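You operate a simulated robot arm through the tools that you are given. There is no shell and no other tool. Be economical: measure what you need, move in short steps, check, and stop when the job is done.

You are at the controls of a simulated robot arm. One attempt, no reset.

TASK
Run both nuts on the stud block down and snug them.
Fine: use the short wrench, a small turn past finger tight, no harder; put it back.

The check looks at the end state, three seconds after you hand in, the way a careful person would. Anything else that was tipped, shoved, dropped, spilled or broken makes it a failure.

THE ROBOT
A 7-joint arm with a two-finger parallel gripper, fixed in place. Base frame: the origin is at the foot of the arm, x ahead of it, y to its left, z up; the work surface is at about z = 800. Readings come in mm, rad, newtons and seconds.
With the tool pointing down near the work surface it reaches from about 300 to 700 mm from the base axis. Its first joint turns from -1.152 to 1.152 rad. Payload 1.57 kg.
The TCP is the grasp point between the finger pads, 30 mm short of the fingertips. In the tool frame z runs along the fingers and y along their closing line. The gripper opens to 110 mm. The fingers are 24 mm wide and 12 mm thick; the gripper's body (48 by 112 mm) begins 78 mm behind the TCP.
Orientation is that of the tool frame in the base frame, as a unit quaternion [x, y, z, w]. With the fingers straight down and closing along the base's y, the tool's x points along the base's -x, its y along +y and its z along -z.

THE INTERFACE
- The arm moves only by the tool play_rows. Its argument "motion" is one flat list of numbers, 7 for each row, row after row: the shift along the tool's x, y, z in mm, then the turn, a rotation vector about the tool's x, y, z in rad, then the closure in counts, from 0 (fully open) to 255 (shut). In form: [x, y, z, wx, wy, wz, jaw, x, y, z, wx, wy, wz, jaw, ...]. A call has 1 to 10 rows; each row shifts and turns the commanded pose from where the row before left it, along the tool's axes as they then stand. Rows are played at 5 a second. More than 50 mm and 0.15 rad between two rows, or a gripper value outside its range, and nothing of the call is played. A pose out of reach is approached as far as the arm can. The call stops where the force on the tool passes 40 N (or 10 N more than at its start, if that is more) or the arm is blocked; 0.2 s more then pass. The fingers move at their own pace (about 108 mm/s each) and stop on an object; they squeeze with about 34 N. The grip force told is the motor's: it shows also when the fingers shut on nothing. Time passes only in rows, and 0.2 s behind the last, so rows that do not move let the fingers close. It gives the time, the measured TCP pose, the force on the tool (base axes), the opening and the grip force at its end, in the units of the frame above (readings bear some noise), with the torque about the TCP (base axes, N m) and any sound that the robot's microphone picked up.
- Cameras (640 x 400 px; columns grow to the right, rows downward): "scene" is fixed at [174.7, -421.3, 1380.4]; the picture's right is [0.51, -0.86, 0.00], its down [-0.67, -0.40, -0.63] and it looks along [0.54, 0.32, -0.78] (base axes); focal length 332 px, centre (320, 200). "wrist" rides on the gripper at [70, 16, -141] in the tool frame; the picture's right is [-0.23, 0.97, 0.00], its down [-0.85, -0.20, -0.48] and it looks along [-0.47, -0.11, 0.88] (tool axes); focal length 222 px, centre (320, 200). There is no depth. A picture from a camera that has moved, and an enlarged one, comes with that camera's place and axes in the base frame and with its lens.
- snapshot(camera): a new picture of that camera. The clock stands still meanwhile.
- inspect(camera, box): a new picture of the part [left, top, right, bottom] of that camera's present view, enlarged. The clock stands still meanwhile.
- close_job(): hands the job in; it is judged then, once.

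Go step by step. Nothing tells you positions but the pictures and the camera data: compare them with the known pose of the tool, close in by small moves and look again before you grip or let go. The budget is 120 turns and 76 pictures, counting those below and the enlarged ones. Unless the task says otherwise, let go and move clear before handing in, and close with one line.

The tools are called after "Emit:" as a command line: name --argument value ..., lists and objects as JSON in quotes. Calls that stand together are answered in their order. play_rows: Moves the arm, as the interface text tells. Its arguments: {"type":"object","properties":{"motion":{"type":"array","items":{"type":"number"}}},"required":["motion"]} The other tools are called the same way: snapshot (camera) takes a picture; inspect (camera, box) takes an enlarged picture of a part of a camera's view; close_job () hands the job in.

At the start:

```text
time_s: 0.0
position: [305.7, -297.5, 1092.1]
ee_rot: [0.0, 1.0, 0.0, 0.0]
ft_force: [-0.1, -0.4, 0.5]
ft_torque: [-0.05, 0.01, -0.01]
opening: 109.7
grip_force: 0.1
```

scene: 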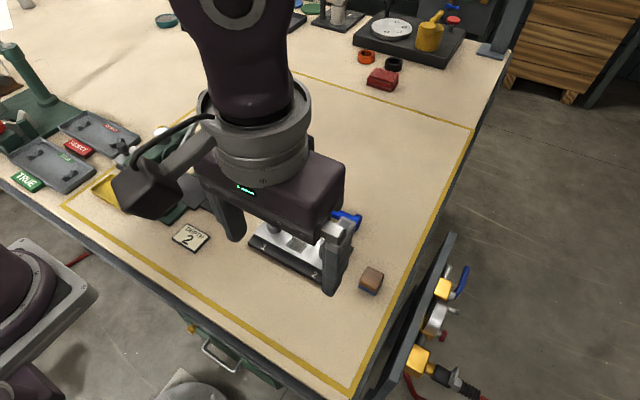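
wrist: 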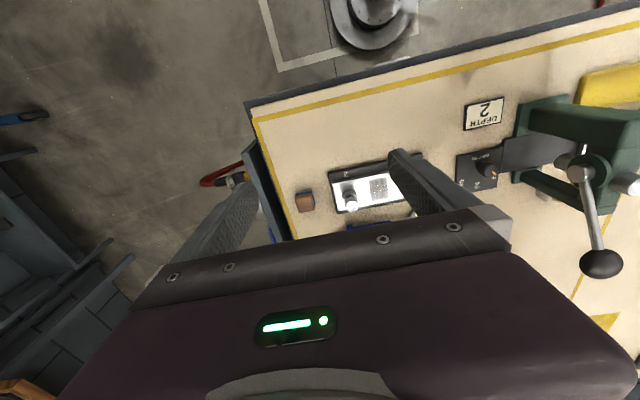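

The arm hides much of the scene: I can see a block with a bright top under the gripper, something blue beside it and a dark device further left. I'll take enlarged looks before moving.

Emit:
inspect --camera "scene" --box '[80, 100, 400, 300]'

Emit:
inspect --camera "wrist" --box '[240, 80, 640, 330]'

```text
2.00 times, centred on (240, 200) of scene
camera zoom: at [174.7, -421.3, 1380.4], right [0.51, -0.86, 0.0], down [-0.67, -0.4, -0.63], along [0.54, 0.32, -0.78], focal length 663 px, centre (480, 200)
```

zoom: 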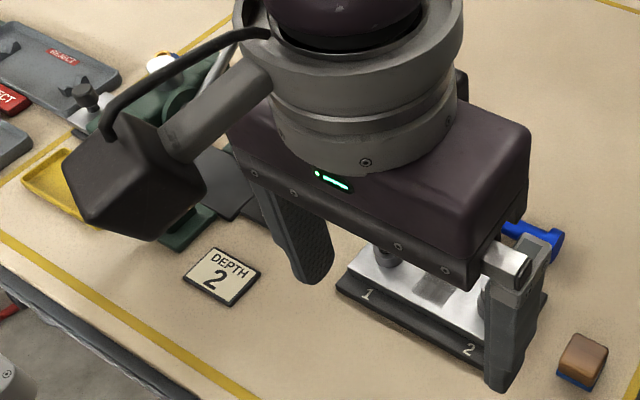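

```text
1.60 times, centred on (440, 205) of wrist
camera zoom: at [235.0, -279.7, 1232.7], right [0.23, 0.97, 0.0], down [0.85, -0.2, 0.48], along [0.47, -0.11, -0.88], focal length 355 px, centre (128, 192)
```

zoom: 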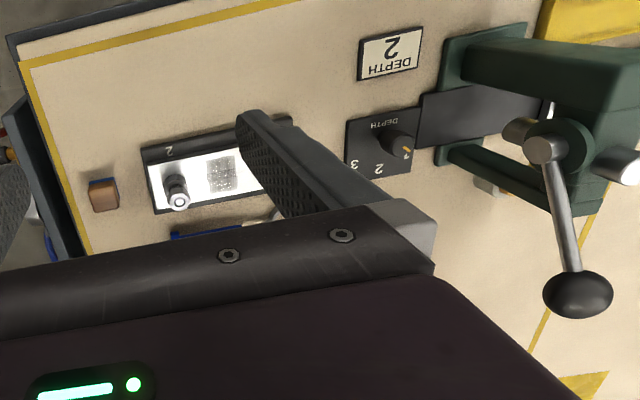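

I'll swing the gripper away to +y, staying high, so the fixed camera sees the block and wrench.

Emit:
play_rows --motion '[0, 50, 0, 0, 0, 0, 0, 0, 50, 0, 0, 0, 0, 0, 0, 50, 0, 0, 0, 0, 0, 0, 50, 0, 0, 0, 0, 0, 0, 50, 0, 0, 0, 0, 0, 0, 50, 0, 0, 0, 0, 0, 0, 40, 0, 0, 0, 0, 0]'

Emit:
snapshot --camera "scene"

Emit:
inspect --camera "scene" --box '[220, 170, 420, 295]'

```text
time_s: 1.6
position: [307.9, 44.2, 1090.6]
ee_rot: [-0.001, 1.0, 0.0, 0.0]
ft_force: [-0.1, 0.8, 0.9]
ft_torque: [0.01, -0.02, 0.02]
opening: 110.1
grip_force: 0.0
```

```text
71 pictures are left
```

scene: 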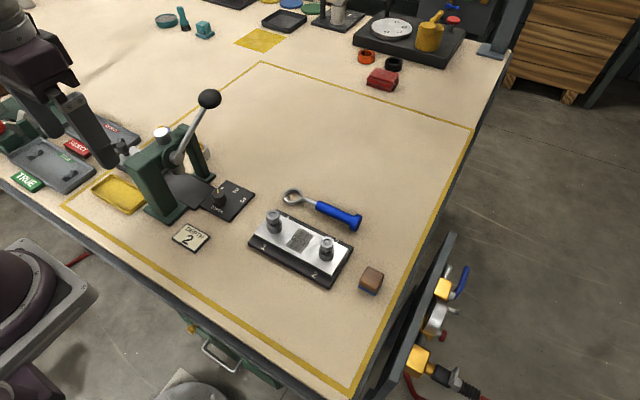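

```text
3.20 times, centred on (320, 232) of scene
camera zoom: at [174.7, -421.3, 1380.4], right [0.51, -0.86, 0.0], down [-0.67, -0.4, -0.63], along [0.54, 0.32, -0.78], focal length 1061 px, centre (320, 96)
```

zoom: 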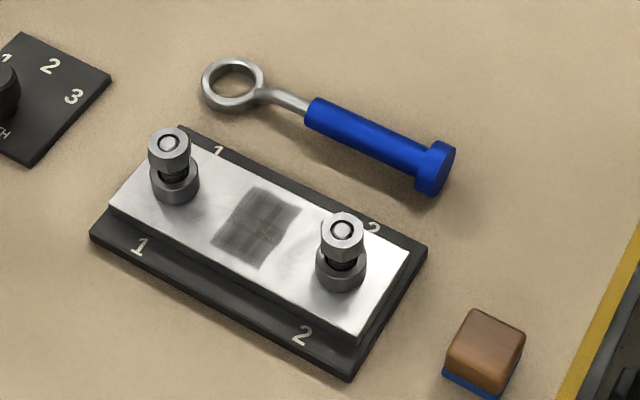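

Now it's clear: a stud block lies along y at x≈457 with nuts at y≈-148 (1) and y≈-270 (2), both standing high on their studs. The blue ring wrench is at x≈552, ring near y≈-127. Next I go above nut 1 to measure it with the wrist camera.

Emit:
play_rows --motion '[-30, -38.4, 18, 0, 0, 0, 100, -30, -38.4, 18, 0, 0, 0, 139, -30, -38.4, 18, 0, 0, 0, 139, -30, -38.4, 18, 0, 0, 0, 139, -29, -38.4, 18, 0, 0, 0, 139, 0, 0, 0, 0, 0, 0, 139]'

Emit:
snapshot --camera "wrist"

Emit:
snapshot --camera "scene"

```text
refused: row 1 steps farther than a row can; nothing moved
```

```text
69 pictures are left
camera wrist: at [236.5, 61.6, 1232.8], right [0.23, 0.97, 0.0], down [0.85, -0.2, 0.48], along [0.47, -0.11, -0.88], focal length 222 px, centre (320, 200)
```

wrist: 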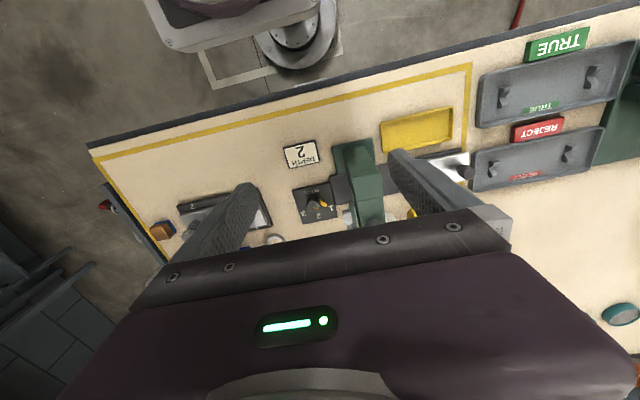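

```text
68 pictures are left
```

scene: 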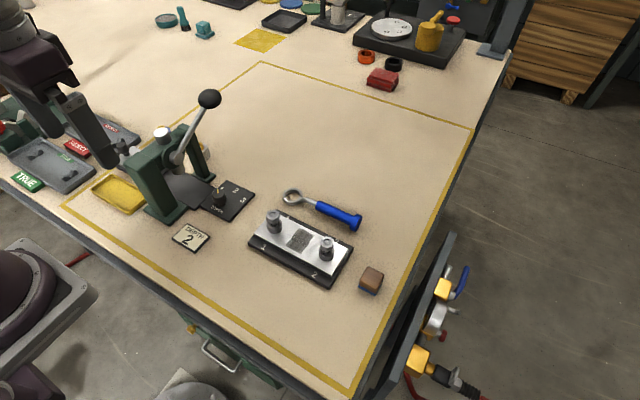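

The row was too long in total (limit is the full vector), so nothing moved. I'll redo it with shorter steps.

Emit:
play_rows --motion '[-25, -32, 15, 0, 0, 0, 100, -25, -32, 15, 0, 0, 0, 139, -25, -32, 15, 0, 0, 0, 139, -25, -32, 15, 0, 0, 0, 139, -25, -32, 15, 0, 0, 0, 139, -24, -32, 15, 0, 0, 0, 139, 0, 0, 0, 0, 0, 0, 139]'

Emit:
snapshot --camera "wrist"

```text
time_s: 3.2
position: [457.2, -150.1, 1001.4]
ee_rot: [-0.001, 1.0, 0.0, 0.0]
ft_force: [0.0, 0.6, 0.5]
ft_torque: [-0.04, -0.01, -0.01]
opening: 50.0
grip_force: 0.0
```

```text
67 pictures are left
camera wrist: at [385.2, -132.7, 1142.4], right [0.23, 0.97, 0.0], down [0.85, -0.2, 0.48], along [0.47, -0.11, -0.88], focal length 222 px, centre (320, 200)
```

wrist: 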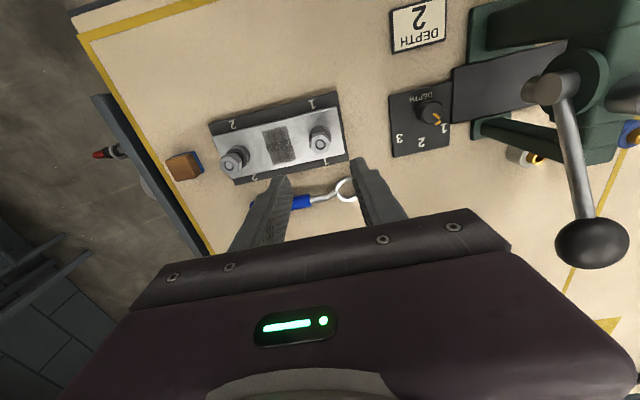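

I'll zoom on the nuts from here to triangulate with the scene view.

Emit:
inspect --camera "wrist" --box '[200, 85, 360, 185]'

Emit:
inspect --camera "scene" --box '[256, 200, 352, 260]'

```text
4.00 times, centred on (280, 135) of wrist
camera zoom: at [385.2, -132.7, 1142.4], right [0.23, 0.97, 0.0], down [0.85, -0.2, 0.48], along [0.47, -0.11, -0.88], focal length 888 px, centre (480, 460)
```

zoom: 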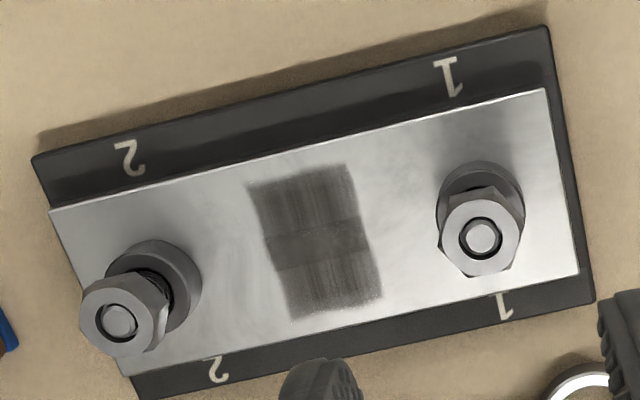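

```text
6.67 times, centred on (304, 230) of scene
camera zoom: at [174.7, -421.3, 1380.4], right [0.51, -0.86, 0.0], down [-0.67, -0.4, -0.63], along [0.54, 0.32, -0.78], focal length 2210 px, centre (427, 0)
```

zoom: 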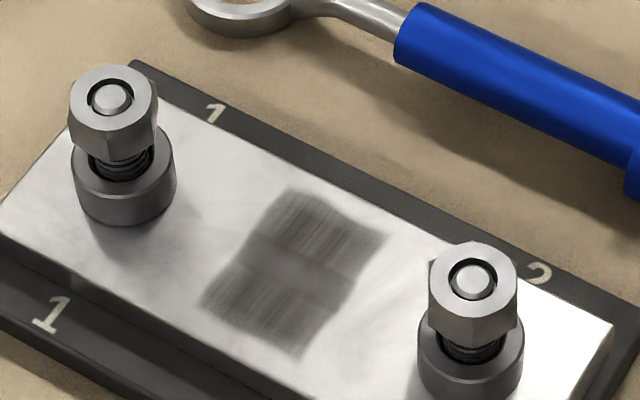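

Triangulated: nut 1 top at about (459, -147, 853), nut 2 top at about (458, -271, 856). Nuts are roughly 24 mm across flats with a gap of several mm to the collar beneath. I'll lower to just above nut 1 and check alignment.

Emit:
play_rows --motion '[-2, 3, 40, 0, 0, 0, 139, 0, 0, 40, 0, 0, 0, 139, 0, 0, 15, 0, 0, 0, 139, 0, 0, 0, 0, 0, 0, 139]'

Emit:
snapshot --camera "wrist"

Emit:
inspect --camera "scene" --box '[208, 160, 368, 260]'

```text
time_s: 4.2
position: [454.3, -145.6, 907.6]
ee_rot: [-0.001, 1.0, -0.001, -0.001]
ft_force: [-0.7, -0.2, -0.8]
ft_torque: [0.01, 0.01, 0.01]
opening: 50.2
grip_force: 0.0
```

```text
64 pictures are left
camera wrist: at [384.7, -128.0, 1048.8], right [0.23, 0.97, 0.0], down [0.85, -0.2, 0.48], along [0.47, -0.11, -0.88], focal length 222 px, centre (320, 200)
```

wrist: 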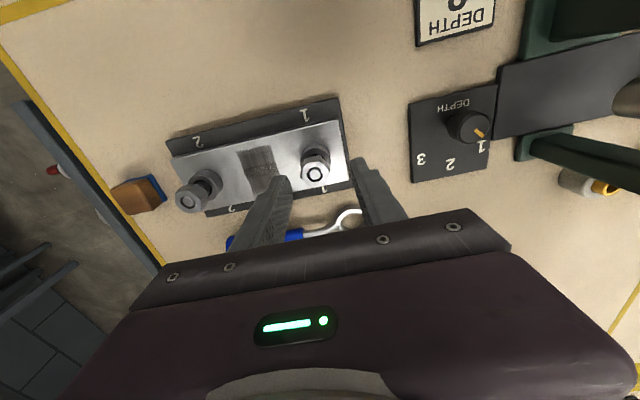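

```text
4.00 times, centred on (288, 210) of scene
camera zoom: at [174.7, -421.3, 1380.4], right [0.51, -0.86, 0.0], down [-0.67, -0.4, -0.63], along [0.54, 0.32, -0.78], focal length 1326 px, centre (448, 160)
```

zoom: 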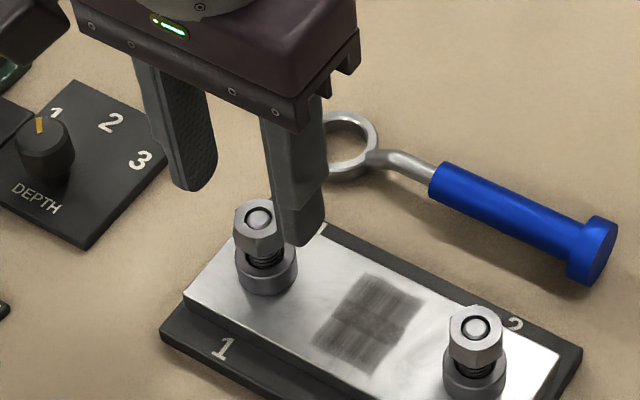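

From here nut 1 works out at (460, -148.5). I'll correct by about +5 mm x, -3 mm y, descend until the fingertips straddle the nut, and check before closing.

Emit:
play_rows --motion '[-5.5, -3, 10, 0, 0, 0, 139, 0, 0, 12, 0, 0, 0, 139, 0, 0, 12, 0, 0, 0, 139, 0, 0, 0, 0, 0, 0, 139, 0, 0, 0, 0, 0, 0, 139]'

Emit:
inspect --camera "wrist" --box '[220, 100, 420, 225]'

Emit:
inspect --camera "scene" --box '[224, 190, 320, 250]'

```text
time_s: 5.4
position: [461.6, -149.5, 872.9]
ee_rot: [0.0, 1.0, 0.0, 0.0]
ft_force: [-0.9, 0.6, 0.1]
ft_torque: [0.01, 0.02, 0.02]
opening: 50.1
grip_force: 0.0
```

```text
3.20 times, centred on (320, 162) of wrist
camera zoom: at [391.1, -131.8, 1014.2], right [0.23, 0.97, 0.0], down [0.85, -0.2, 0.48], along [0.47, -0.11, -0.88], focal length 711 px, centre (320, 320)
```

zoom: 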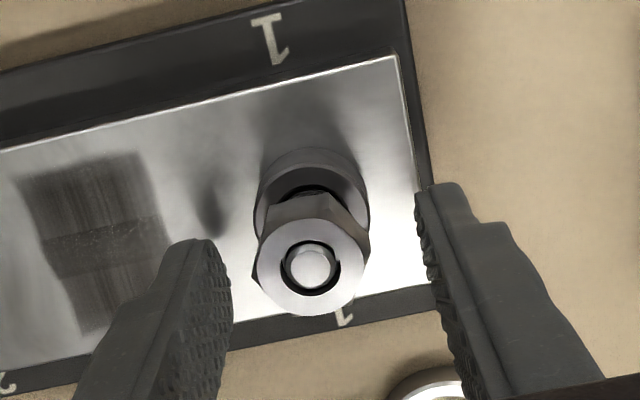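

```text
6.67 times, centred on (272, 220) of scene
camera zoom: at [174.7, -421.3, 1380.4], right [0.51, -0.86, 0.0], down [-0.67, -0.4, -0.63], along [0.54, 0.32, -0.78], focal length 2210 px, centre (640, 67)
```

zoom: 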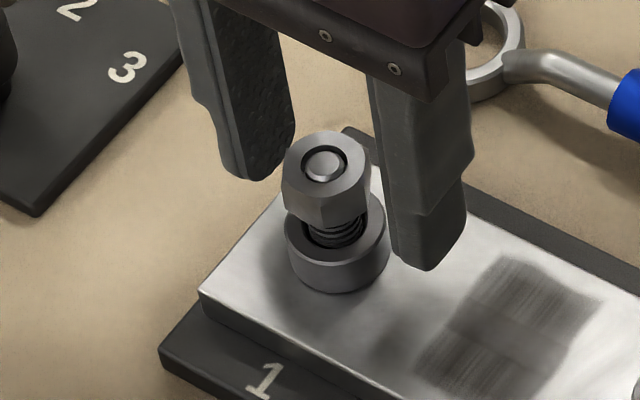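

The gripper is centred within ~1–2 mm on nut 1. I'll go 3 mm lower and close on it, reading the side force.

Emit:
play_rows --motion '[-0.5, -0.8, 3, 0, 0, 0, 139, 0, 0, 0, 0, 0, 0, 180, 0, 0, 0, 0, 0, 0, 255, 0, 0, 0, 0, 0, 0, 255, 0, 0, 0, 0, 0, 0, 255]'

Emit:
inspect --camera "wrist" --box '[220, 100, 420, 225]'

```text
time_s: 6.6
position: [463.4, -150.0, 868.7]
ee_rot: [0.0, 1.0, 0.0, 0.0]
ft_force: [0.0, -0.1, 0.6]
ft_torque: [0.02, 0.02, -0.02]
opening: 29.1
grip_force: 34.0
```

```text
3.20 times, centred on (320, 162) of wrist
camera zoom: at [392.0, -132.7, 1010.8], right [0.23, 0.97, 0.0], down [0.86, -0.2, 0.48], along [0.47, -0.11, -0.88], focal length 711 px, centre (320, 320)
```

zoom: 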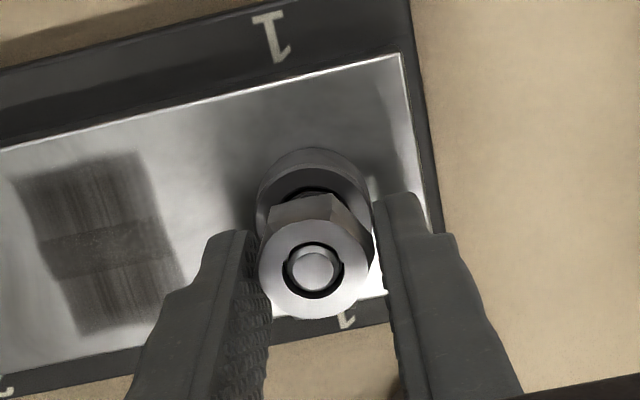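

Gripped at 29 mm opening with almost no side force. I'll test a turn of +0.75 rad (clockwise from above) and look.

Emit:
play_rows --motion '[0, 0, 0, 0, 0, 0.15, 255, 0, 0, 0, 0, 0, 0.15, 255, 0, 0, 0, 0, 0, 0.15, 255, 0, 0, 0, 0, 0, 0.15, 255, 0, 0, 0, 0, 0, 0.15, 255]'

Emit:
inspect --camera "wrist" --box '[220, 100, 420, 225]'

Emit:
inspect --camera "scene" --box '[224, 190, 320, 250]'

```text
time_s: 7.8
position: [462.2, -152.2, 869.9]
ee_rot: [0.369, 0.929, -0.001, 0.0]
ft_force: [-9.9, -19.8, -4.9]
ft_torque: [-0.13, -0.02, 0.18]
opening: 29.4
grip_force: 34.1
```

```text
3.20 times, centred on (320, 162) of wrist
camera zoom: at [421.4, -91.0, 1011.3], right [0.83, 0.55, 0.0], down [0.49, -0.73, 0.48], along [0.26, -0.4, -0.88], focal length 711 px, centre (320, 320)
```

zoom: 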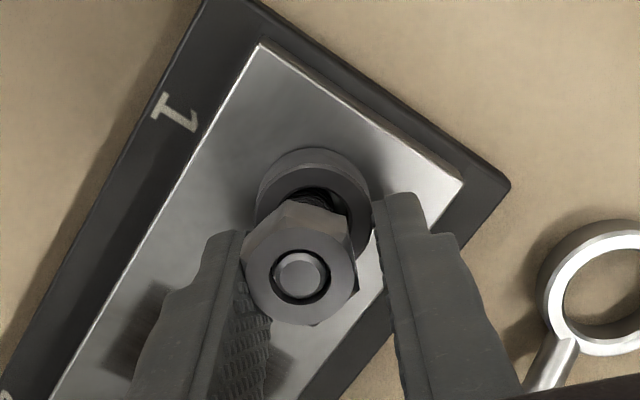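

```text
6.67 times, centred on (272, 220) of scene
camera zoom: at [174.6, -421.8, 1380.3], right [0.51, -0.86, 0.0], down [-0.67, -0.4, -0.63], along [0.54, 0.32, -0.78], focal length 2210 px, centre (640, 67)
```

zoom: 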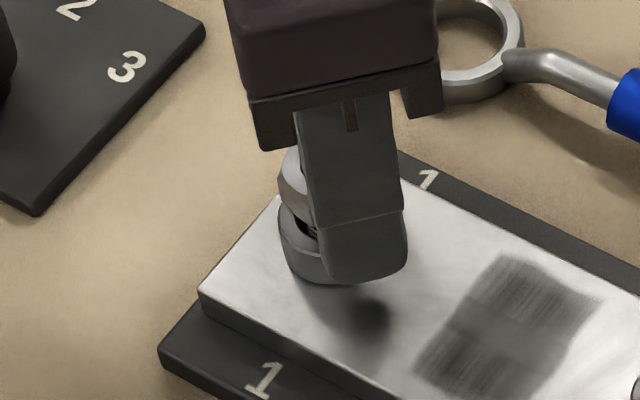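

The nut did not turn: the fingers went too low and closed on the round collar instead. Re-triangulating with both wrist views puts the stud at about (455.5, -149) with the nut top at about z=868. I'll open, rise, and recentre above it, keeping this rotation off.

Emit:
play_rows --motion '[0, 0, 0, 0, 0, 0, 139, 0, 0, 0, 0, 0, 0, 139, 0, 0, -20, 0, 0, 0, 139, 0, 0, -20, 0, 0, 0, 139, 0, 0, 0, 0, 0, -0.15, 139, 0, 0, 0, 0, 0, -0.15, 139, 0, 0, 0, 0, 0, -0.15, 139, 0, 0, 0, 0, 0, -0.15, 139, 0, 0, 0, 0, 0, -0.15, 139, 0, 0, 0, 0, 0, 0, 139]'

Emit:
inspect --camera "scene" --box '[224, 190, 320, 250]'

```text
time_s: 10.0
position: [462.6, -151.2, 908.5]
ee_rot: [-0.001, 1.0, 0.0, 0.0]
ft_force: [0.2, -0.4, 0.4]
ft_torque: [0.02, 0.04, -0.01]
opening: 49.7
grip_force: 0.1
```

```text
6.67 times, centred on (272, 220) of scene
camera zoom: at [174.7, -421.3, 1380.4], right [0.51, -0.86, 0.0], down [-0.67, -0.4, -0.63], along [0.54, 0.32, -0.78], focal length 2210 px, centre (640, 67)
```

zoom: 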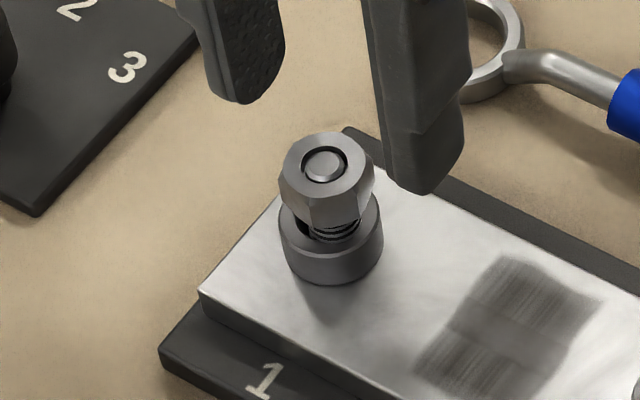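

The collar is a loose spacer and moved about 2 mm, otherwise nothing changed. Now I'll recentre to (455.5, -149), with the fingertips at about z=855 so they only hold the nut, then close.

Emit:
play_rows --motion '[7, 2, 10, 0, 0, 0, 139, 0, 0, 13, 0, 0, 0, 139, 0, 0, 0, 0, 0, 0, 139, 0, 0, 0, 0, 0, 0, 200, 0, 0, 0, 0, 0, 0, 255, 0, 0, 0, 0, 0, 0, 255]'

Emit:
inspect --camera "wrist" --box '[220, 100, 420, 225]'

Emit:
inspect --camera "scene" --box '[224, 190, 320, 250]'

```text
time_s: 11.4
position: [456.2, -150.1, 885.1]
ee_rot: [0.0, 1.0, -0.001, 0.0]
ft_force: [-2.2, -23.8, -7.7]
ft_torque: [-0.5, 0.05, 0.03]
opening: 25.6
grip_force: 33.8
```

```text
3.20 times, centred on (320, 162) of wrist
camera zoom: at [385.0, -131.9, 1027.0], right [0.23, 0.97, 0.0], down [0.85, -0.2, 0.48], along [0.47, -0.11, -0.88], focal length 711 px, centre (320, 320)
```

zoom: 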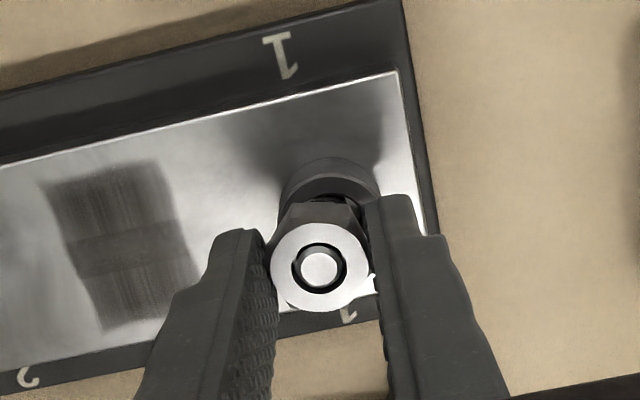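

```text
6.67 times, centred on (272, 220) of scene
camera zoom: at [174.8, -421.9, 1380.2], right [0.51, -0.86, 0.0], down [-0.67, -0.4, -0.63], along [0.54, 0.32, -0.78], focal length 2210 px, centre (640, 67)
```

zoom: 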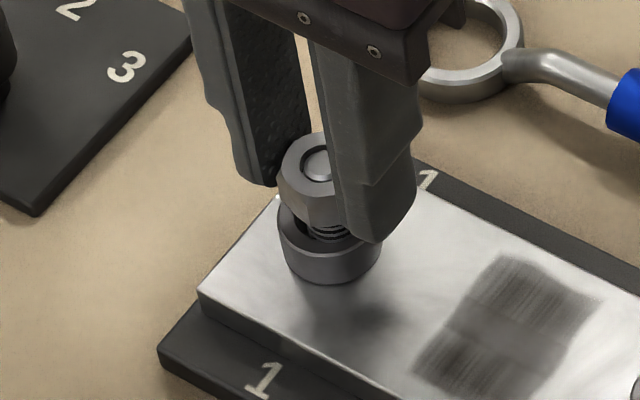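

Holding the nut, but the -24 N in y says the nut sits a bit toward -y of the grip centre. I'll shift -y until the force vanishes, then turn a bit.

Emit:
play_rows --motion '[0, -1, 0, 0, 0, 0, 255, 0, -1, 0, 0, 0, 0, 255, 0, 0, 0, 0, 0, 0, 255]'

```text
time_s: 12.2
position: [456.4, -150.0, 884.4]
ee_rot: [0.0, 1.0, 0.002, -0.001]
ft_force: [-3.9, -13.7, -9.0]
ft_torque: [-0.29, 0.0, 0.05]
opening: 25.6
grip_force: 34.4
```

Emit:
play_rows --motion '[0, -1, 0, 0, 0, 0, 255, 0, -0.6, 0, 0, 0, 0, 255, 0, 0, 0, 0, 0, 0.15, 255, 0, 0, 0, 0, 0, 0.15, 255, 0, 0, 0, 0, 0, 0.15, 255, 0, 0, 0, 0, 0, 0.15, 255]'

Emit:
inspect --camera "wrist" --box '[220, 100, 420, 225]'

```text
time_s: 13.6
position: [456.7, -151.1, 886.7]
ee_rot: [0.295, 0.955, 0.001, 0.001]
ft_force: [3.5, 6.3, -14.8]
ft_torque: [0.13, -0.17, 0.01]
opening: 23.2
grip_force: 33.9
```

```text
3.20 times, centred on (320, 162) of wrist
camera zoom: at [407.3, -97.1, 1027.7], right [0.74, 0.67, 0.0], down [0.59, -0.65, 0.48], along [0.32, -0.35, -0.88], focal length 711 px, centre (320, 320)
```

zoom: 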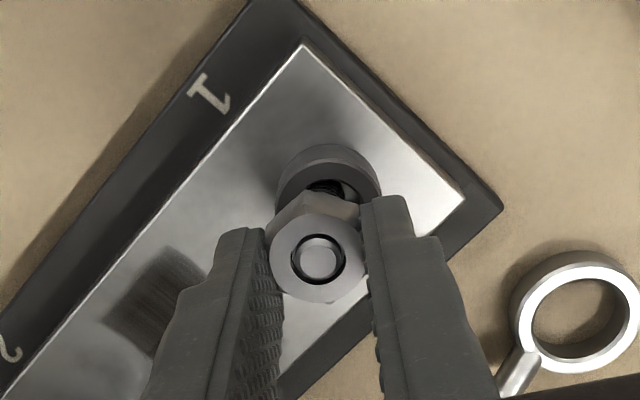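

The nut is now seated on its flats (23 mm) in the grip. Continuing to turn, feeding down slightly.

Emit:
play_rows --motion '[0, 0, 0.3, 0, 0, 0.15, 255, 0, 0, 0.1, 0, 0, 0.15, 255, 0, 0, 0.1, 0, 0, 0.15, 255, 0, 0, 0.1, 0, 0, 0.15, 255, 0, 0, 0.1, 0, 0, 0.15, 255, 0, 0, 0.1, 0, 0, 0.15, 255, 0, 0, 0.1, 0, 0, 0.15, 255, 0, 0, 0.1, 0, 0, 0.15, 255, 0, 0, 0.1, 0, 0, 0.15, 255, 0, 0, 0.1, 0, 0, 0.15, 255]'

Emit:
inspect --camera "wrist" --box '[220, 100, 420, 225]'

Emit:
inspect --camera "scene" --box '[224, 190, 320, 250]'

```text
time_s: 15.8
position: [454.5, -152.7, 884.8]
ee_rot: [0.867, 0.498, -0.001, -0.001]
ft_force: [-11.8, -4.2, -16.7]
ft_torque: [-0.36, 0.36, 0.04]
opening: 22.9
grip_force: 33.9
```

```text
3.20 times, centred on (320, 162) of wrist
camera zoom: at [502.8, -98.9, 1026.0], right [0.72, -0.69, 0.0], down [-0.6, -0.64, 0.48], along [-0.33, -0.35, -0.88], focal length 711 px, centre (320, 320)
```

zoom: 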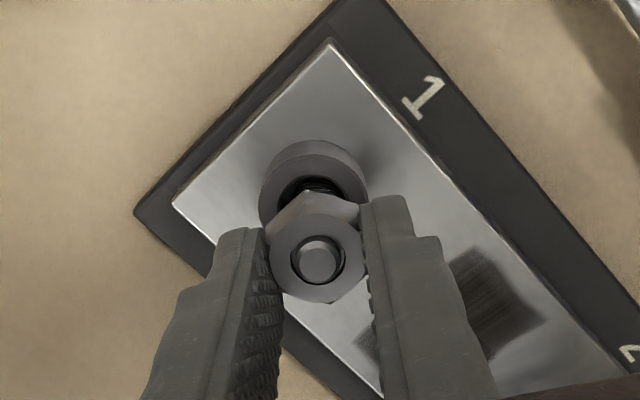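

```text
6.67 times, centred on (272, 220) of scene
camera zoom: at [174.7, -421.5, 1380.4], right [0.51, -0.86, 0.0], down [-0.67, -0.4, -0.63], along [0.54, 0.32, -0.78], focal length 2210 px, centre (640, 67)
```

zoom: 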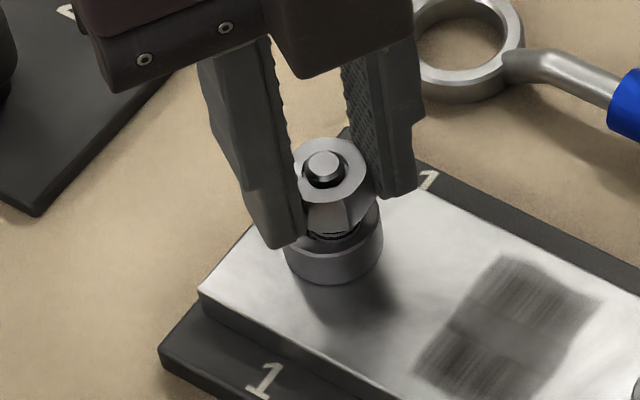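

The nut turns with the grip and travels quickly (about 3 mm in this stroke), with the stud now showing above it. I'll continue, feeding down more to match.

Emit:
play_rows --motion '[0, 0, 0.8, 0, 0, 0.15, 255, 0, 0, 0.5, 0, 0, 0.15, 255, 0, 0, 0.25, 0, 0, 0.15, 255, 0, 0, 0.25, 0, 0, 0.15, 255, 0, 0, 0, 0, 0, 0, 255]'

Emit:
inspect --camera "wrist" --box '[220, 100, 420, 225]'

Emit:
inspect --camera "scene" --box '[224, 190, 320, 250]'

```text
time_s: 17.0
position: [453.2, -150.7, 883.8]
ee_rot: [0.976, 0.218, -0.001, 0.0]
ft_force: [-31.3, 5.6, 10.5]
ft_torque: [0.1, 0.81, 0.01]
opening: 23.2
grip_force: 34.3
```

```text
3.20 times, centred on (320, 162) of wrist
camera zoom: at [522.9, -134.8, 1024.6], right [0.21, -0.98, 0.0], down [-0.86, -0.18, 0.48], along [-0.47, -0.1, -0.88], focal length 711 px, centre (320, 320)
```

zoom: 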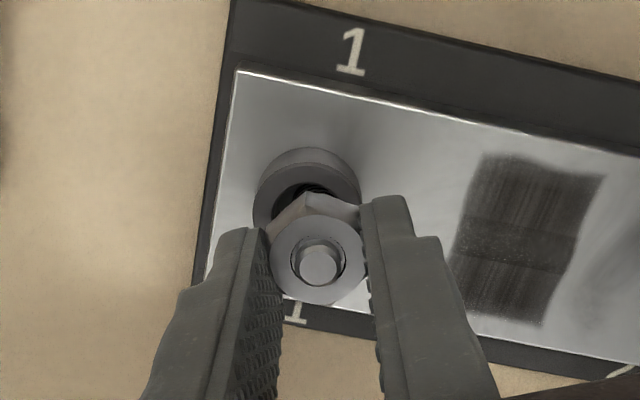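

```text
6.67 times, centred on (272, 220) of scene
camera zoom: at [173.9, -421.1, 1380.6], right [0.51, -0.86, 0.0], down [-0.67, -0.4, -0.63], along [0.54, 0.32, -0.78], focal length 2210 px, centre (640, 67)
```

zoom: 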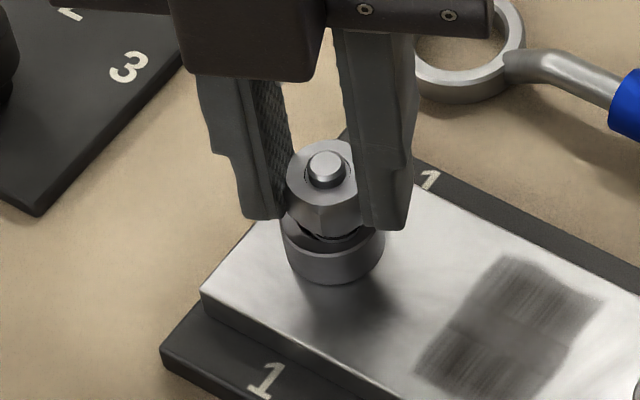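

Good: the nut has come further down, with the stud protruding. The -31 N sideways shows my turning axis is ~3 mm off in x, so I'll release, rewind by 240° (hex-aligned), and recentre.

Emit:
play_rows --motion '[0, 0, 0, 0, 0, 0, 150, 0, 0, 0, 0, 0, 0, 150, 0, 0, 0, 0, 0, -0.1496, 150, 0, 0, 0, 0, 0, -0.1496, 150, 0, 0, 0, 0, 0, -0.1496, 150, 0, 0, 0, 0, 0, -0.1496, 150, 0, 0, 0, 0, 0, -0.1496, 150, 0, 0, 0, 0, 0, -0.1496, 150, 0, 0, 0, 0, 0, -0.1496, 150, 0, 0, 0, 0, 0, -0.1496, 150]'

Emit:
play_rows --motion '[0, 0, 0, 0, 0, -0.1496, 150, 0, 0, 0, 0, 0, -0.1496, 150, 0, 0, 0, 0, 0, -0.1496, 150, 0, 0, 0, 0, 0, -0.1496, 150, 0, 0, 0, 0, 0, -0.1496, 150, 0, 0, 0, 0, 0, -0.1496, 150, 0, 0, 0, 0, 0, -0.1496, 150, 0, 0, 0, 0, 0, -0.1496, 150, 0, 0, 0, 0, 0, -0.1496, 150, 0, 0, 0, 0, 0, -0.1496, 150]'

Emit:
play_rows --motion '[0, 0, 0, 0, 0, -0.1496, 150, 0, 0, 0, 0, 0, -0.1496, 150, 0, 0, 0, 0, 0, -0.1496, 150, 0, 0, 0, 0, 0, -0.1496, 150, 0, 0, 0, 0, 0, -0.1496, 150, 0, 0, 0, 0, 0, -0.1496, 150, 0, 0, 0, 0, 0, -0.1496, 150, 0, 0, 0, 0, 0, -0.1496, 150, 0, 0, 0, 0, 0, -0.1496, 150, 0, 0, 0, 0, 0, -0.1496, 150]'

Emit:
inspect --camera "wrist" --box '[220, 100, 420, 225]'

```text
time_s: 19.2
position: [455.8, -152.6, 883.5]
ee_rot: [0.681, 0.732, 0.001, 0.001]
ft_force: [-0.8, 0.2, -0.3]
ft_torque: [-0.04, 0.03, 0.01]
opening: 45.1
grip_force: 0.1
```

```text
time_s: 21.4
position: [455.5, -151.9, 885.0]
ee_rot: [0.002, 1.0, 0.0, 0.0]
ft_force: [-0.3, -0.6, -0.1]
ft_torque: [-0.01, -0.03, -0.02]
opening: 45.2
grip_force: 0.0
```

```text
time_s: 23.6
position: [456.7, -152.4, 884.9]
ee_rot: [-0.679, 0.734, 0.0, 0.0]
ft_force: [1.0, 0.0, 0.3]
ft_torque: [-0.02, -0.01, 0.02]
opening: 45.4
grip_force: 0.0
```

```text
3.20 times, centred on (320, 162) of wrist
camera zoom: at [432.9, -218.6, 1025.0], right [-0.95, 0.3, 0.0], down [0.27, 0.84, 0.48], along [0.15, 0.46, -0.88], focal length 711 px, centre (320, 320)
```

zoom: 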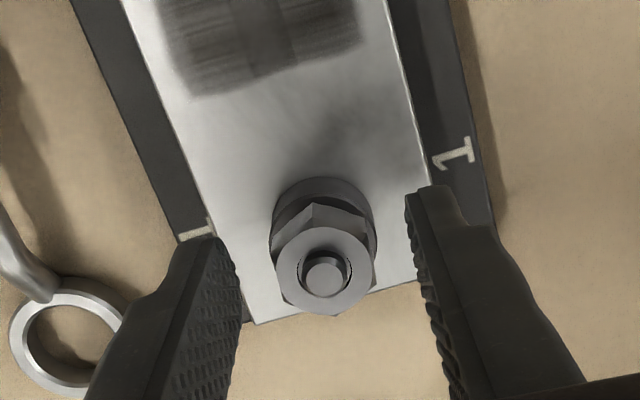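

Rewound; stud now reads at (454.3, -149.3). I'll recentre, go 3 mm lower, grip and turn in a first chunk.

Emit:
play_rows --motion '[-2.6, 2.2, 3.5, 0, 0, 0, 150, 0, 0, 0, 0, 0, 0, 200, 0, 0, 0, 0, 0, 0, 255, 0, 0, 0, 0, 0, 0, 255]'

Emit:
play_rows --motion '[0, 0, 0.2, 0, 0, 0.15, 255, 0, 0, 0.2, 0, 0, 0.15, 255, 0, 0, 0.2, 0, 0, 0.15, 255, 0, 0, 0.2, 0, 0, 0.15, 255, 0, 0, 0.2, 0, 0, 0.15, 255, 0, 0, 0.2, 0, 0, 0.15, 255]'

Emit:
inspect --camera "scene" --box '[224, 190, 320, 250]'

```text
time_s: 24.6
position: [455.6, -148.8, 880.7]
ee_rot: [-0.678, 0.735, -0.001, 0.001]
ft_force: [17.0, -5.1, -4.5]
ft_torque: [-0.08, -0.33, 0.05]
opening: 23.1
grip_force: 34.0
```

```text
time_s: 26.0
position: [456.1, -149.2, 878.9]
ee_rot: [-0.289, 0.957, -0.001, 0.003]
ft_force: [31.5, -1.5, -2.8]
ft_torque: [-0.19, -0.26, 0.07]
opening: 23.0
grip_force: 33.9
```

```text
6.67 times, centred on (272, 220) of scene
camera zoom: at [175.5, -421.3, 1380.3], right [0.51, -0.86, 0.0], down [-0.67, -0.4, -0.63], along [0.54, 0.32, -0.78], focal length 2210 px, centre (640, 67)
```

zoom: 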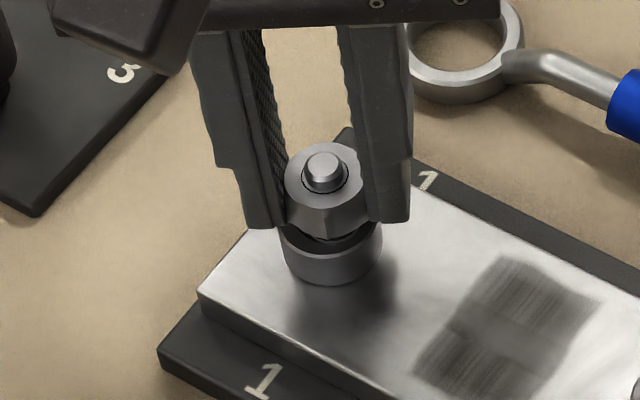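

The nut continues down. +31 N in x shows I overcorrected, so I'll move +2.5 mm in x and keep turning, watching for it to seat.

Emit:
play_rows --motion '[-2.1, -1.4, 0, 0, 0, 0, 255, 0, 0, 0.2, 0, 0, 0.15, 255, 0, 0, 0.2, 0, 0, 0.15, 255, 0, 0, 0.2, 0, 0, 0.15, 255, 0, 0, 0.2, 0, 0, 0.15, 255]'

Emit:
play_rows --motion '[0, 0, 0.2, 0, 0, 0.15, 255, 0, 0, 0.2, 0, 0, 0.15, 255, 0, 0, 0.2, 0, 0, 0.15, 255, 0, 0, 0.2, 0, 0, 0.15, 255]'

Emit:
inspect --camera "scene" --box '[224, 190, 320, 250]'

Emit:
inspect --camera "wrist" --box '[220, 100, 420, 225]'

```text
time_s: 27.2
position: [456.2, -150.1, 878.2]
ee_rot: [0.007, 1.0, -0.001, 0.001]
ft_force: [17.6, -7.8, 10.4]
ft_torque: [-0.18, -0.46, 0.03]
opening: 23.0
grip_force: 33.9
```

```text
time_s: 28.2
position: [456.2, -150.2, 877.5]
ee_rot: [0.302, 0.953, -0.001, 0.001]
ft_force: [7.6, -24.6, 17.6]
ft_torque: [-0.57, -0.17, 0.01]
opening: 23.0
grip_force: 33.8
```

```text
6.67 times, centred on (272, 220) of scene
camera zoom: at [174.7, -421.8, 1380.3], right [0.51, -0.86, 0.0], down [-0.67, -0.4, -0.63], along [0.54, 0.32, -0.78], focal length 2210 px, centre (640, 67)
```

zoom: 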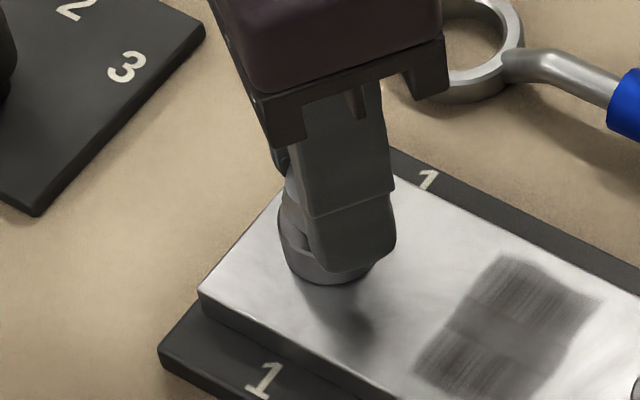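

```text
3.20 times, centred on (320, 162) of wrist
camera zoom: at [407.2, -95.5, 1018.2], right [0.75, 0.67, 0.0], down [0.58, -0.65, 0.48], along [0.32, -0.36, -0.88], focal length 711 px, centre (320, 320)
```

zoom: 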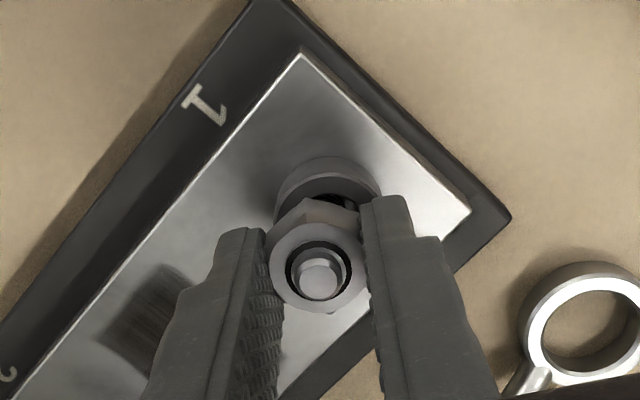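

Feed was too fast (z +17 N). I'll back the height off a little, ease y, and keep turning with a slower feed.

Emit:
play_rows --motion '[-1.5, -1.3, -2.5, 0, 0, 0, 255, 0, 0, 0.1, 0, 0, 0.15, 255, 0, 0, 0.1, 0, 0, 0.15, 255, 0, 0, 0.1, 0, 0, 0.15, 255, 0, 0, 0.1, 0, 0, 0.15, 255, 0, 0, 0.1, 0, 0, 0.15, 255, 0, 0, 0.1, 0, 0, 0.15, 255]'

Emit:
play_rows --motion '[0, 0, 0.1, 0, 0, 0.15, 255, 0, 0, 0.1, 0, 0, 0.15, 255, 0, 0, 0.1, 0, 0, 0.15, 255, 0, 0, 0.1, 0, 0, 0.15, 255, 0, 0, 0.1, 0, 0, 0.15, 255, 0, 0, 0.1, 0, 0, 0.15, 255]'

Emit:
inspect --camera "scene" --box '[224, 190, 320, 250]'

Emit:
inspect --camera "wrist" --box '[220, 100, 420, 225]'

```text
time_s: 29.8
position: [454.5, -149.6, 878.2]
ee_rot: [0.686, 0.728, -0.001, -0.002]
ft_force: [-15.1, -5.4, -27.3]
ft_torque: [-0.01, 0.17, 0.05]
opening: 23.2
grip_force: 34.2
```

```text
time_s: 31.2
position: [455.0, -150.1, 878.4]
ee_rot: [0.934, 0.357, -0.001, -0.001]
ft_force: [-26.6, 7.2, -20.3]
ft_torque: [0.13, 0.39, 0.08]
opening: 23.0
grip_force: 33.8
```

```text
6.67 times, centred on (272, 220) of scene
camera zoom: at [174.4, -421.2, 1380.5], right [0.51, -0.86, 0.0], down [-0.67, -0.4, -0.63], along [0.54, 0.32, -0.78], focal length 2210 px, centre (640, 67)
```

zoom: 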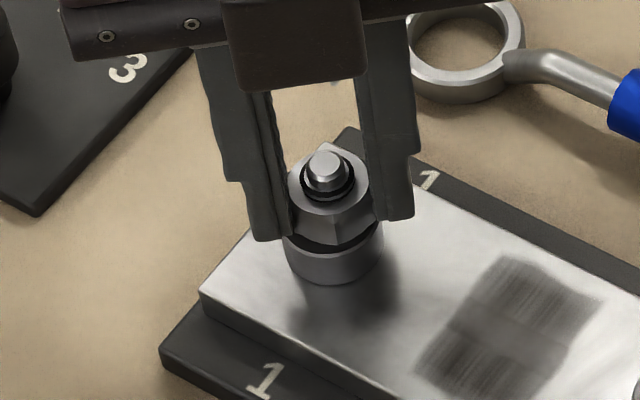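

```text
3.20 times, centred on (320, 162) of wrist
camera zoom: at [517.5, -114.7, 1019.2], right [0.48, -0.88, 0.0], down [-0.77, -0.42, 0.48], along [-0.42, -0.23, -0.88], focal length 711 px, centre (320, 320)
```

zoom: 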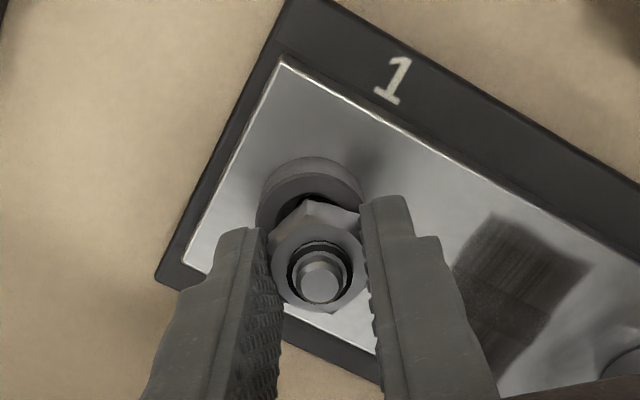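

The nut is about 8–9 mm lower now with only a thin gap left to the collar. I'll release, rewind 240° and take another bite.

Emit:
play_rows --motion '[0, 0, 0, 0, 0, 0, 150, 0, 0, 0, 0, 0, 0, 150, 0, 0, 0, 0, 0, -0.1496, 150, 0, 0, 0, 0, 0, -0.1496, 150, 0, 0, 0, 0, 0, -0.1496, 150, 0, 0, 0, 0, 0, -0.1496, 150, 0, 0, 0, 0, 0, -0.1496, 150, 0, 0, 0, 0, 0, -0.1496, 150, 0, 0, 0, 0, 0, -0.1496, 150, 0, 0, 0, 0, 0, -0.1496, 150]'

Emit:
play_rows --motion '[0, 0, 0, 0, 0, -0.1496, 150, 0, 0, 0, 0, 0, -0.1496, 150, 0, 0, 0, 0, 0, -0.1496, 150, 0, 0, 0, 0, 0, -0.1496, 150, 0, 0, 0, 0, 0, -0.1496, 150, 0, 0, 0, 0, 0, -0.1496, 150, 0, 0, 0, 0, 0, -0.1496, 150, 0, 0, 0, 0, 0, -0.1496, 150, 0, 0, 0, 0, 0, -0.1496, 150, 0, 0, 0, 0, 0, -0.1496, 150]'

Emit:
play_rows --motion '[0, 0, 0, 0, 0, -0.1496, 150, 0, 0, 0, 0, 0, -0.1496, 150, 0, 0, 0, 0, 0, -0.1496, 150, 0, 0, 0, 0, 0, -0.1496, 150, 0, 0, 0, 0, 0, -0.1496, 150, 0, 0, 0, 0, 0, -0.1496, 150, 0, 0, 0, 0, 0, -0.1496, 150, 0, 0, 0, 0, 0, -0.1496, 150, 0, 0, 0, 0, 0, -0.1496, 150, 0, 0, 0, 0, 0, -0.1496, 150]'

Emit:
inspect --camera "wrist" --box '[220, 100, 420, 225]'

Emit:
inspect --camera "scene" --box '[240, 200, 304, 240]'

```text
time_s: 33.4
position: [455.8, -151.3, 878.1]
ee_rot: [0.569, 0.823, -0.001, 0.0]
ft_force: [0.6, 0.1, -0.3]
ft_torque: [0.02, 0.01, 0.01]
opening: 45.2
grip_force: 0.0
```

```text
time_s: 35.6
position: [455.5, -151.4, 879.5]
ee_rot: [-0.142, 0.99, 0.0, 0.0]
ft_force: [0.0, 0.1, 0.3]
ft_torque: [0.0, -0.01, -0.03]
opening: 45.5
grip_force: 0.0
```

```text
time_s: 37.8
position: [456.3, -152.1, 878.8]
ee_rot: [0.778, -0.628, 0.0, 0.0]
ft_force: [0.7, 0.4, 0.7]
ft_torque: [0.0, 0.01, -0.01]
opening: 45.1
grip_force: 0.1
```

```text
3.20 times, centred on (320, 162) of wrist
camera zoom: at [454.3, -221.8, 1019.3], right [-1.0, 0.02, 0.0], down [0.02, 0.88, 0.48], along [0.01, 0.48, -0.88], focal length 711 px, centre (320, 320)
```

zoom: 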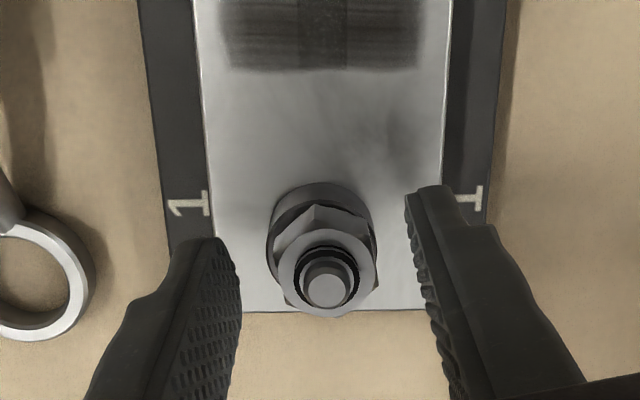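

```text
10.00 times, centred on (272, 220) of scene
camera zoom: at [174.7, -421.3, 1380.4], right [0.51, -0.86, 0.0], down [-0.67, -0.4, -0.63], along [0.54, 0.32, -0.78], focal length 3316 px, centre (800, 0)
```

zoom: 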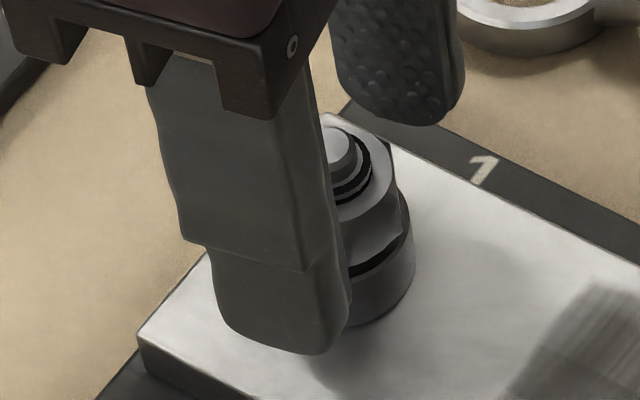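

Only about 1–2 mm gap left. I'll grip again slightly recentred and turn until torque shows it's seated.

Emit:
play_rows --motion '[-1.4, 0.3, 1.5, 0, 0, 0, 150, 0, 0, 0, 0, 0, 0, 200, 0, 0, 0, 0, 0, 0, 255, 0, 0, 0, 0, 0, 0, 255, 0, 0, 0.15, 0, 0, 0.15, 255, 0, 0, 0.15, 0, 0, 0.15, 255, 0, 0, 0.15, 0, 0, 0.15, 255, 0, 0, 0.15, 0, 0, 0.15, 255]'

Emit:
play_rows --motion '[0, 0, 0.15, 0, 0, 0.15, 255, 0, 0, 0.15, 0, 0, 0.15, 255, 0, 0, 0.15, 0, 0, 0.15, 255, 0, 0, 0.15, 0, 0, 0.15, 255]'

Emit:
inspect --camera "scene" --box '[240, 200, 304, 240]'

```text
time_s: 39.6
position: [455.0, -150.5, 876.7]
ee_rot: [-0.555, 0.832, 0.001, -0.002]
ft_force: [-8.2, -13.1, -15.9]
ft_torque: [-0.31, 0.18, 0.04]
opening: 23.2
grip_force: 33.9
```

```text
time_s: 40.6
position: [455.0, -150.8, 875.5]
ee_rot: [-0.284, 0.959, 0.001, -0.001]
ft_force: [-19.4, -18.9, -8.2]
ft_torque: [-0.36, 0.33, 0.01]
opening: 23.3
grip_force: 34.1
```

```text
10.00 times, centred on (272, 220) of scene
camera zoom: at [174.4, -421.8, 1380.3], right [0.51, -0.86, 0.0], down [-0.67, -0.4, -0.63], along [0.54, 0.32, -0.78], focal length 3316 px, centre (800, 0)
```

zoom: 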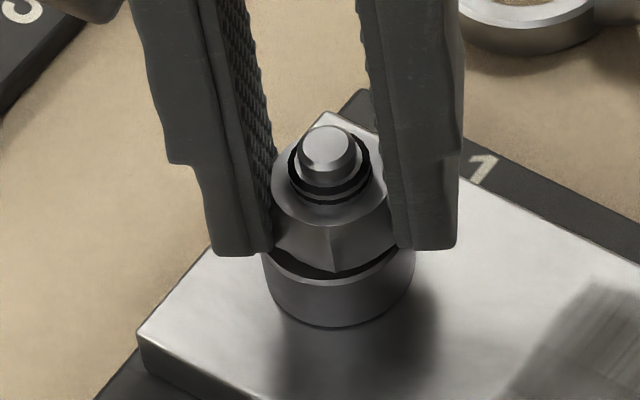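

Still a thin dark gap. I'll relieve the side force and continue.

Emit:
play_rows --motion '[2, -0.4, 0, 0, 0, 0, 255, 0, 0, 0.15, 0, 0, 0.15, 255, 0, 0, 0.15, 0, 0, 0.15, 255, 0, 0, 0.15, 0, 0, 0.15, 255, 0, 0, 0.15, 0, 0, 0.15, 255]'

Emit:
play_rows --motion '[0, 0, 0.15, 0, 0, 0.15, 255, 0, 0, 0.15, 0, 0, 0.15, 255, 0, 0, 0.15, 0, 0, 0.15, 255, 0, 0, 0.15, 0, 0, 0.15, 255]'

Emit:
play_rows --motion '[0, 0, 0.1, 0, 0, 0.15, 255, 0, 0, 0.1, 0, 0, 0.15, 255, 0, 0, 0.1, 0, 0, 0.15, 255, 0, 0, 0.1, 0, 0, 0.15, 255]'

Emit:
inspect --camera "scene" --box '[240, 200, 304, 240]'

Emit:
inspect --camera "wrist" --box '[220, 100, 420, 225]'

```text
time_s: 41.8
position: [455.7, -149.9, 874.8]
ee_rot: [0.01, 1.0, 0.002, -0.001]
ft_force: [-5.6, 4.7, -27.5]
ft_torque: [0.03, 0.07, 0.04]
opening: 23.1
grip_force: 33.6
```

```text
time_s: 42.8
position: [455.2, -149.8, 874.3]
ee_rot: [0.305, 0.952, 0.0, 0.0]
ft_force: [-3.2, 12.1, -18.8]
ft_torque: [0.35, 0.1, 0.02]
opening: 22.9
grip_force: 34.1
```

```text
time_s: 43.8
position: [455.7, -150.3, 874.6]
ee_rot: [0.573, 0.82, -0.001, -0.001]
ft_force: [-0.6, 19.1, -20.8]
ft_torque: [0.49, -0.03, 0.02]
opening: 22.9
grip_force: 34.0
```

```text
10.00 times, centred on (272, 220) of scene
camera zoom: at [175.1, -420.9, 1380.5], right [0.51, -0.86, 0.0], down [-0.67, -0.4, -0.63], along [0.54, 0.32, -0.78], focal length 3316 px, centre (800, 0)
```

zoom: 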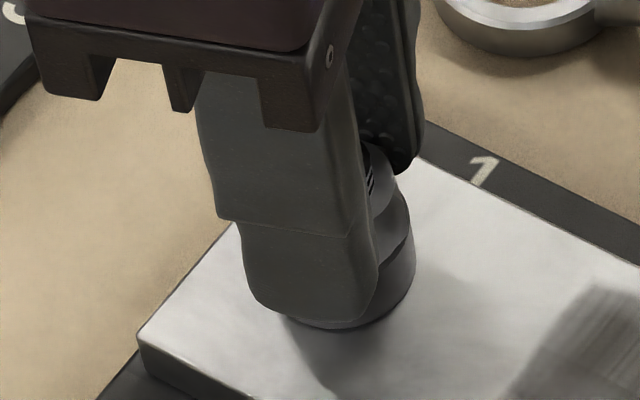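

```text
3.20 times, centred on (320, 162) of wrist
camera zoom: at [445.7, -78.2, 1016.1], right [0.99, 0.12, 0.0], down [0.11, -0.87, 0.48], along [0.06, -0.47, -0.88], focal length 711 px, centre (320, 320)
```

zoom: 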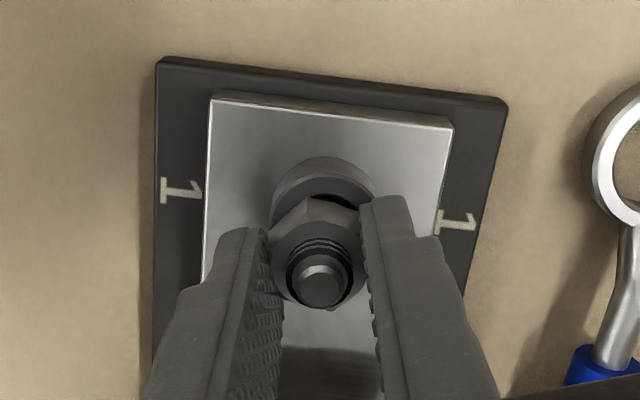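

No seating torque yet. Continuing the stroke.

Emit:
play_rows --motion '[0, 0, 0.3, 0, 0, 0.15, 255, 0, 0, 0.2, 0, 0, 0.15, 255, 0, 0, 0.2, 0, 0, 0.15, 255, 0, 0, 0.2, 0, 0, 0.15, 255]'

Emit:
play_rows --motion '[0, 0, 0.2, 0, 0, 0.15, 255, 0, 0, 0.2, 0, 0, 0.15, 255, 0, 0, 0.2, 0, 0, 0.15, 255, 0, 0, 0.2, 0, 0, 0.15, 255]'

Emit:
inspect --camera "scene" --box '[240, 200, 304, 240]'

```text
time_s: 44.8
position: [456.1, -151.2, 873.8]
ee_rot: [0.79, 0.613, -0.001, -0.001]
ft_force: [-8.8, 16.5, -15.8]
ft_torque: [0.5, 0.08, 0.05]
opening: 23.2
grip_force: 34.2
```

```text
time_s: 45.8
position: [453.7, -151.0, 874.1]
ee_rot: [0.935, 0.353, -0.001, -0.001]
ft_force: [-13.8, 10.8, 0.4]
ft_torque: [0.59, 0.22, 0.68]
opening: 23.9
grip_force: 34.0
```

```text
10.00 times, centred on (272, 220) of scene
camera zoom: at [174.4, -421.1, 1380.6], right [0.51, -0.86, 0.0], down [-0.67, -0.4, -0.63], along [0.54, 0.32, -0.78], focal length 3316 px, centre (800, 0)
```

zoom: 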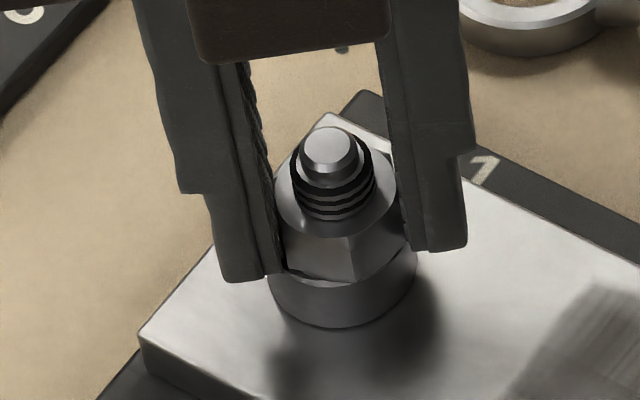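

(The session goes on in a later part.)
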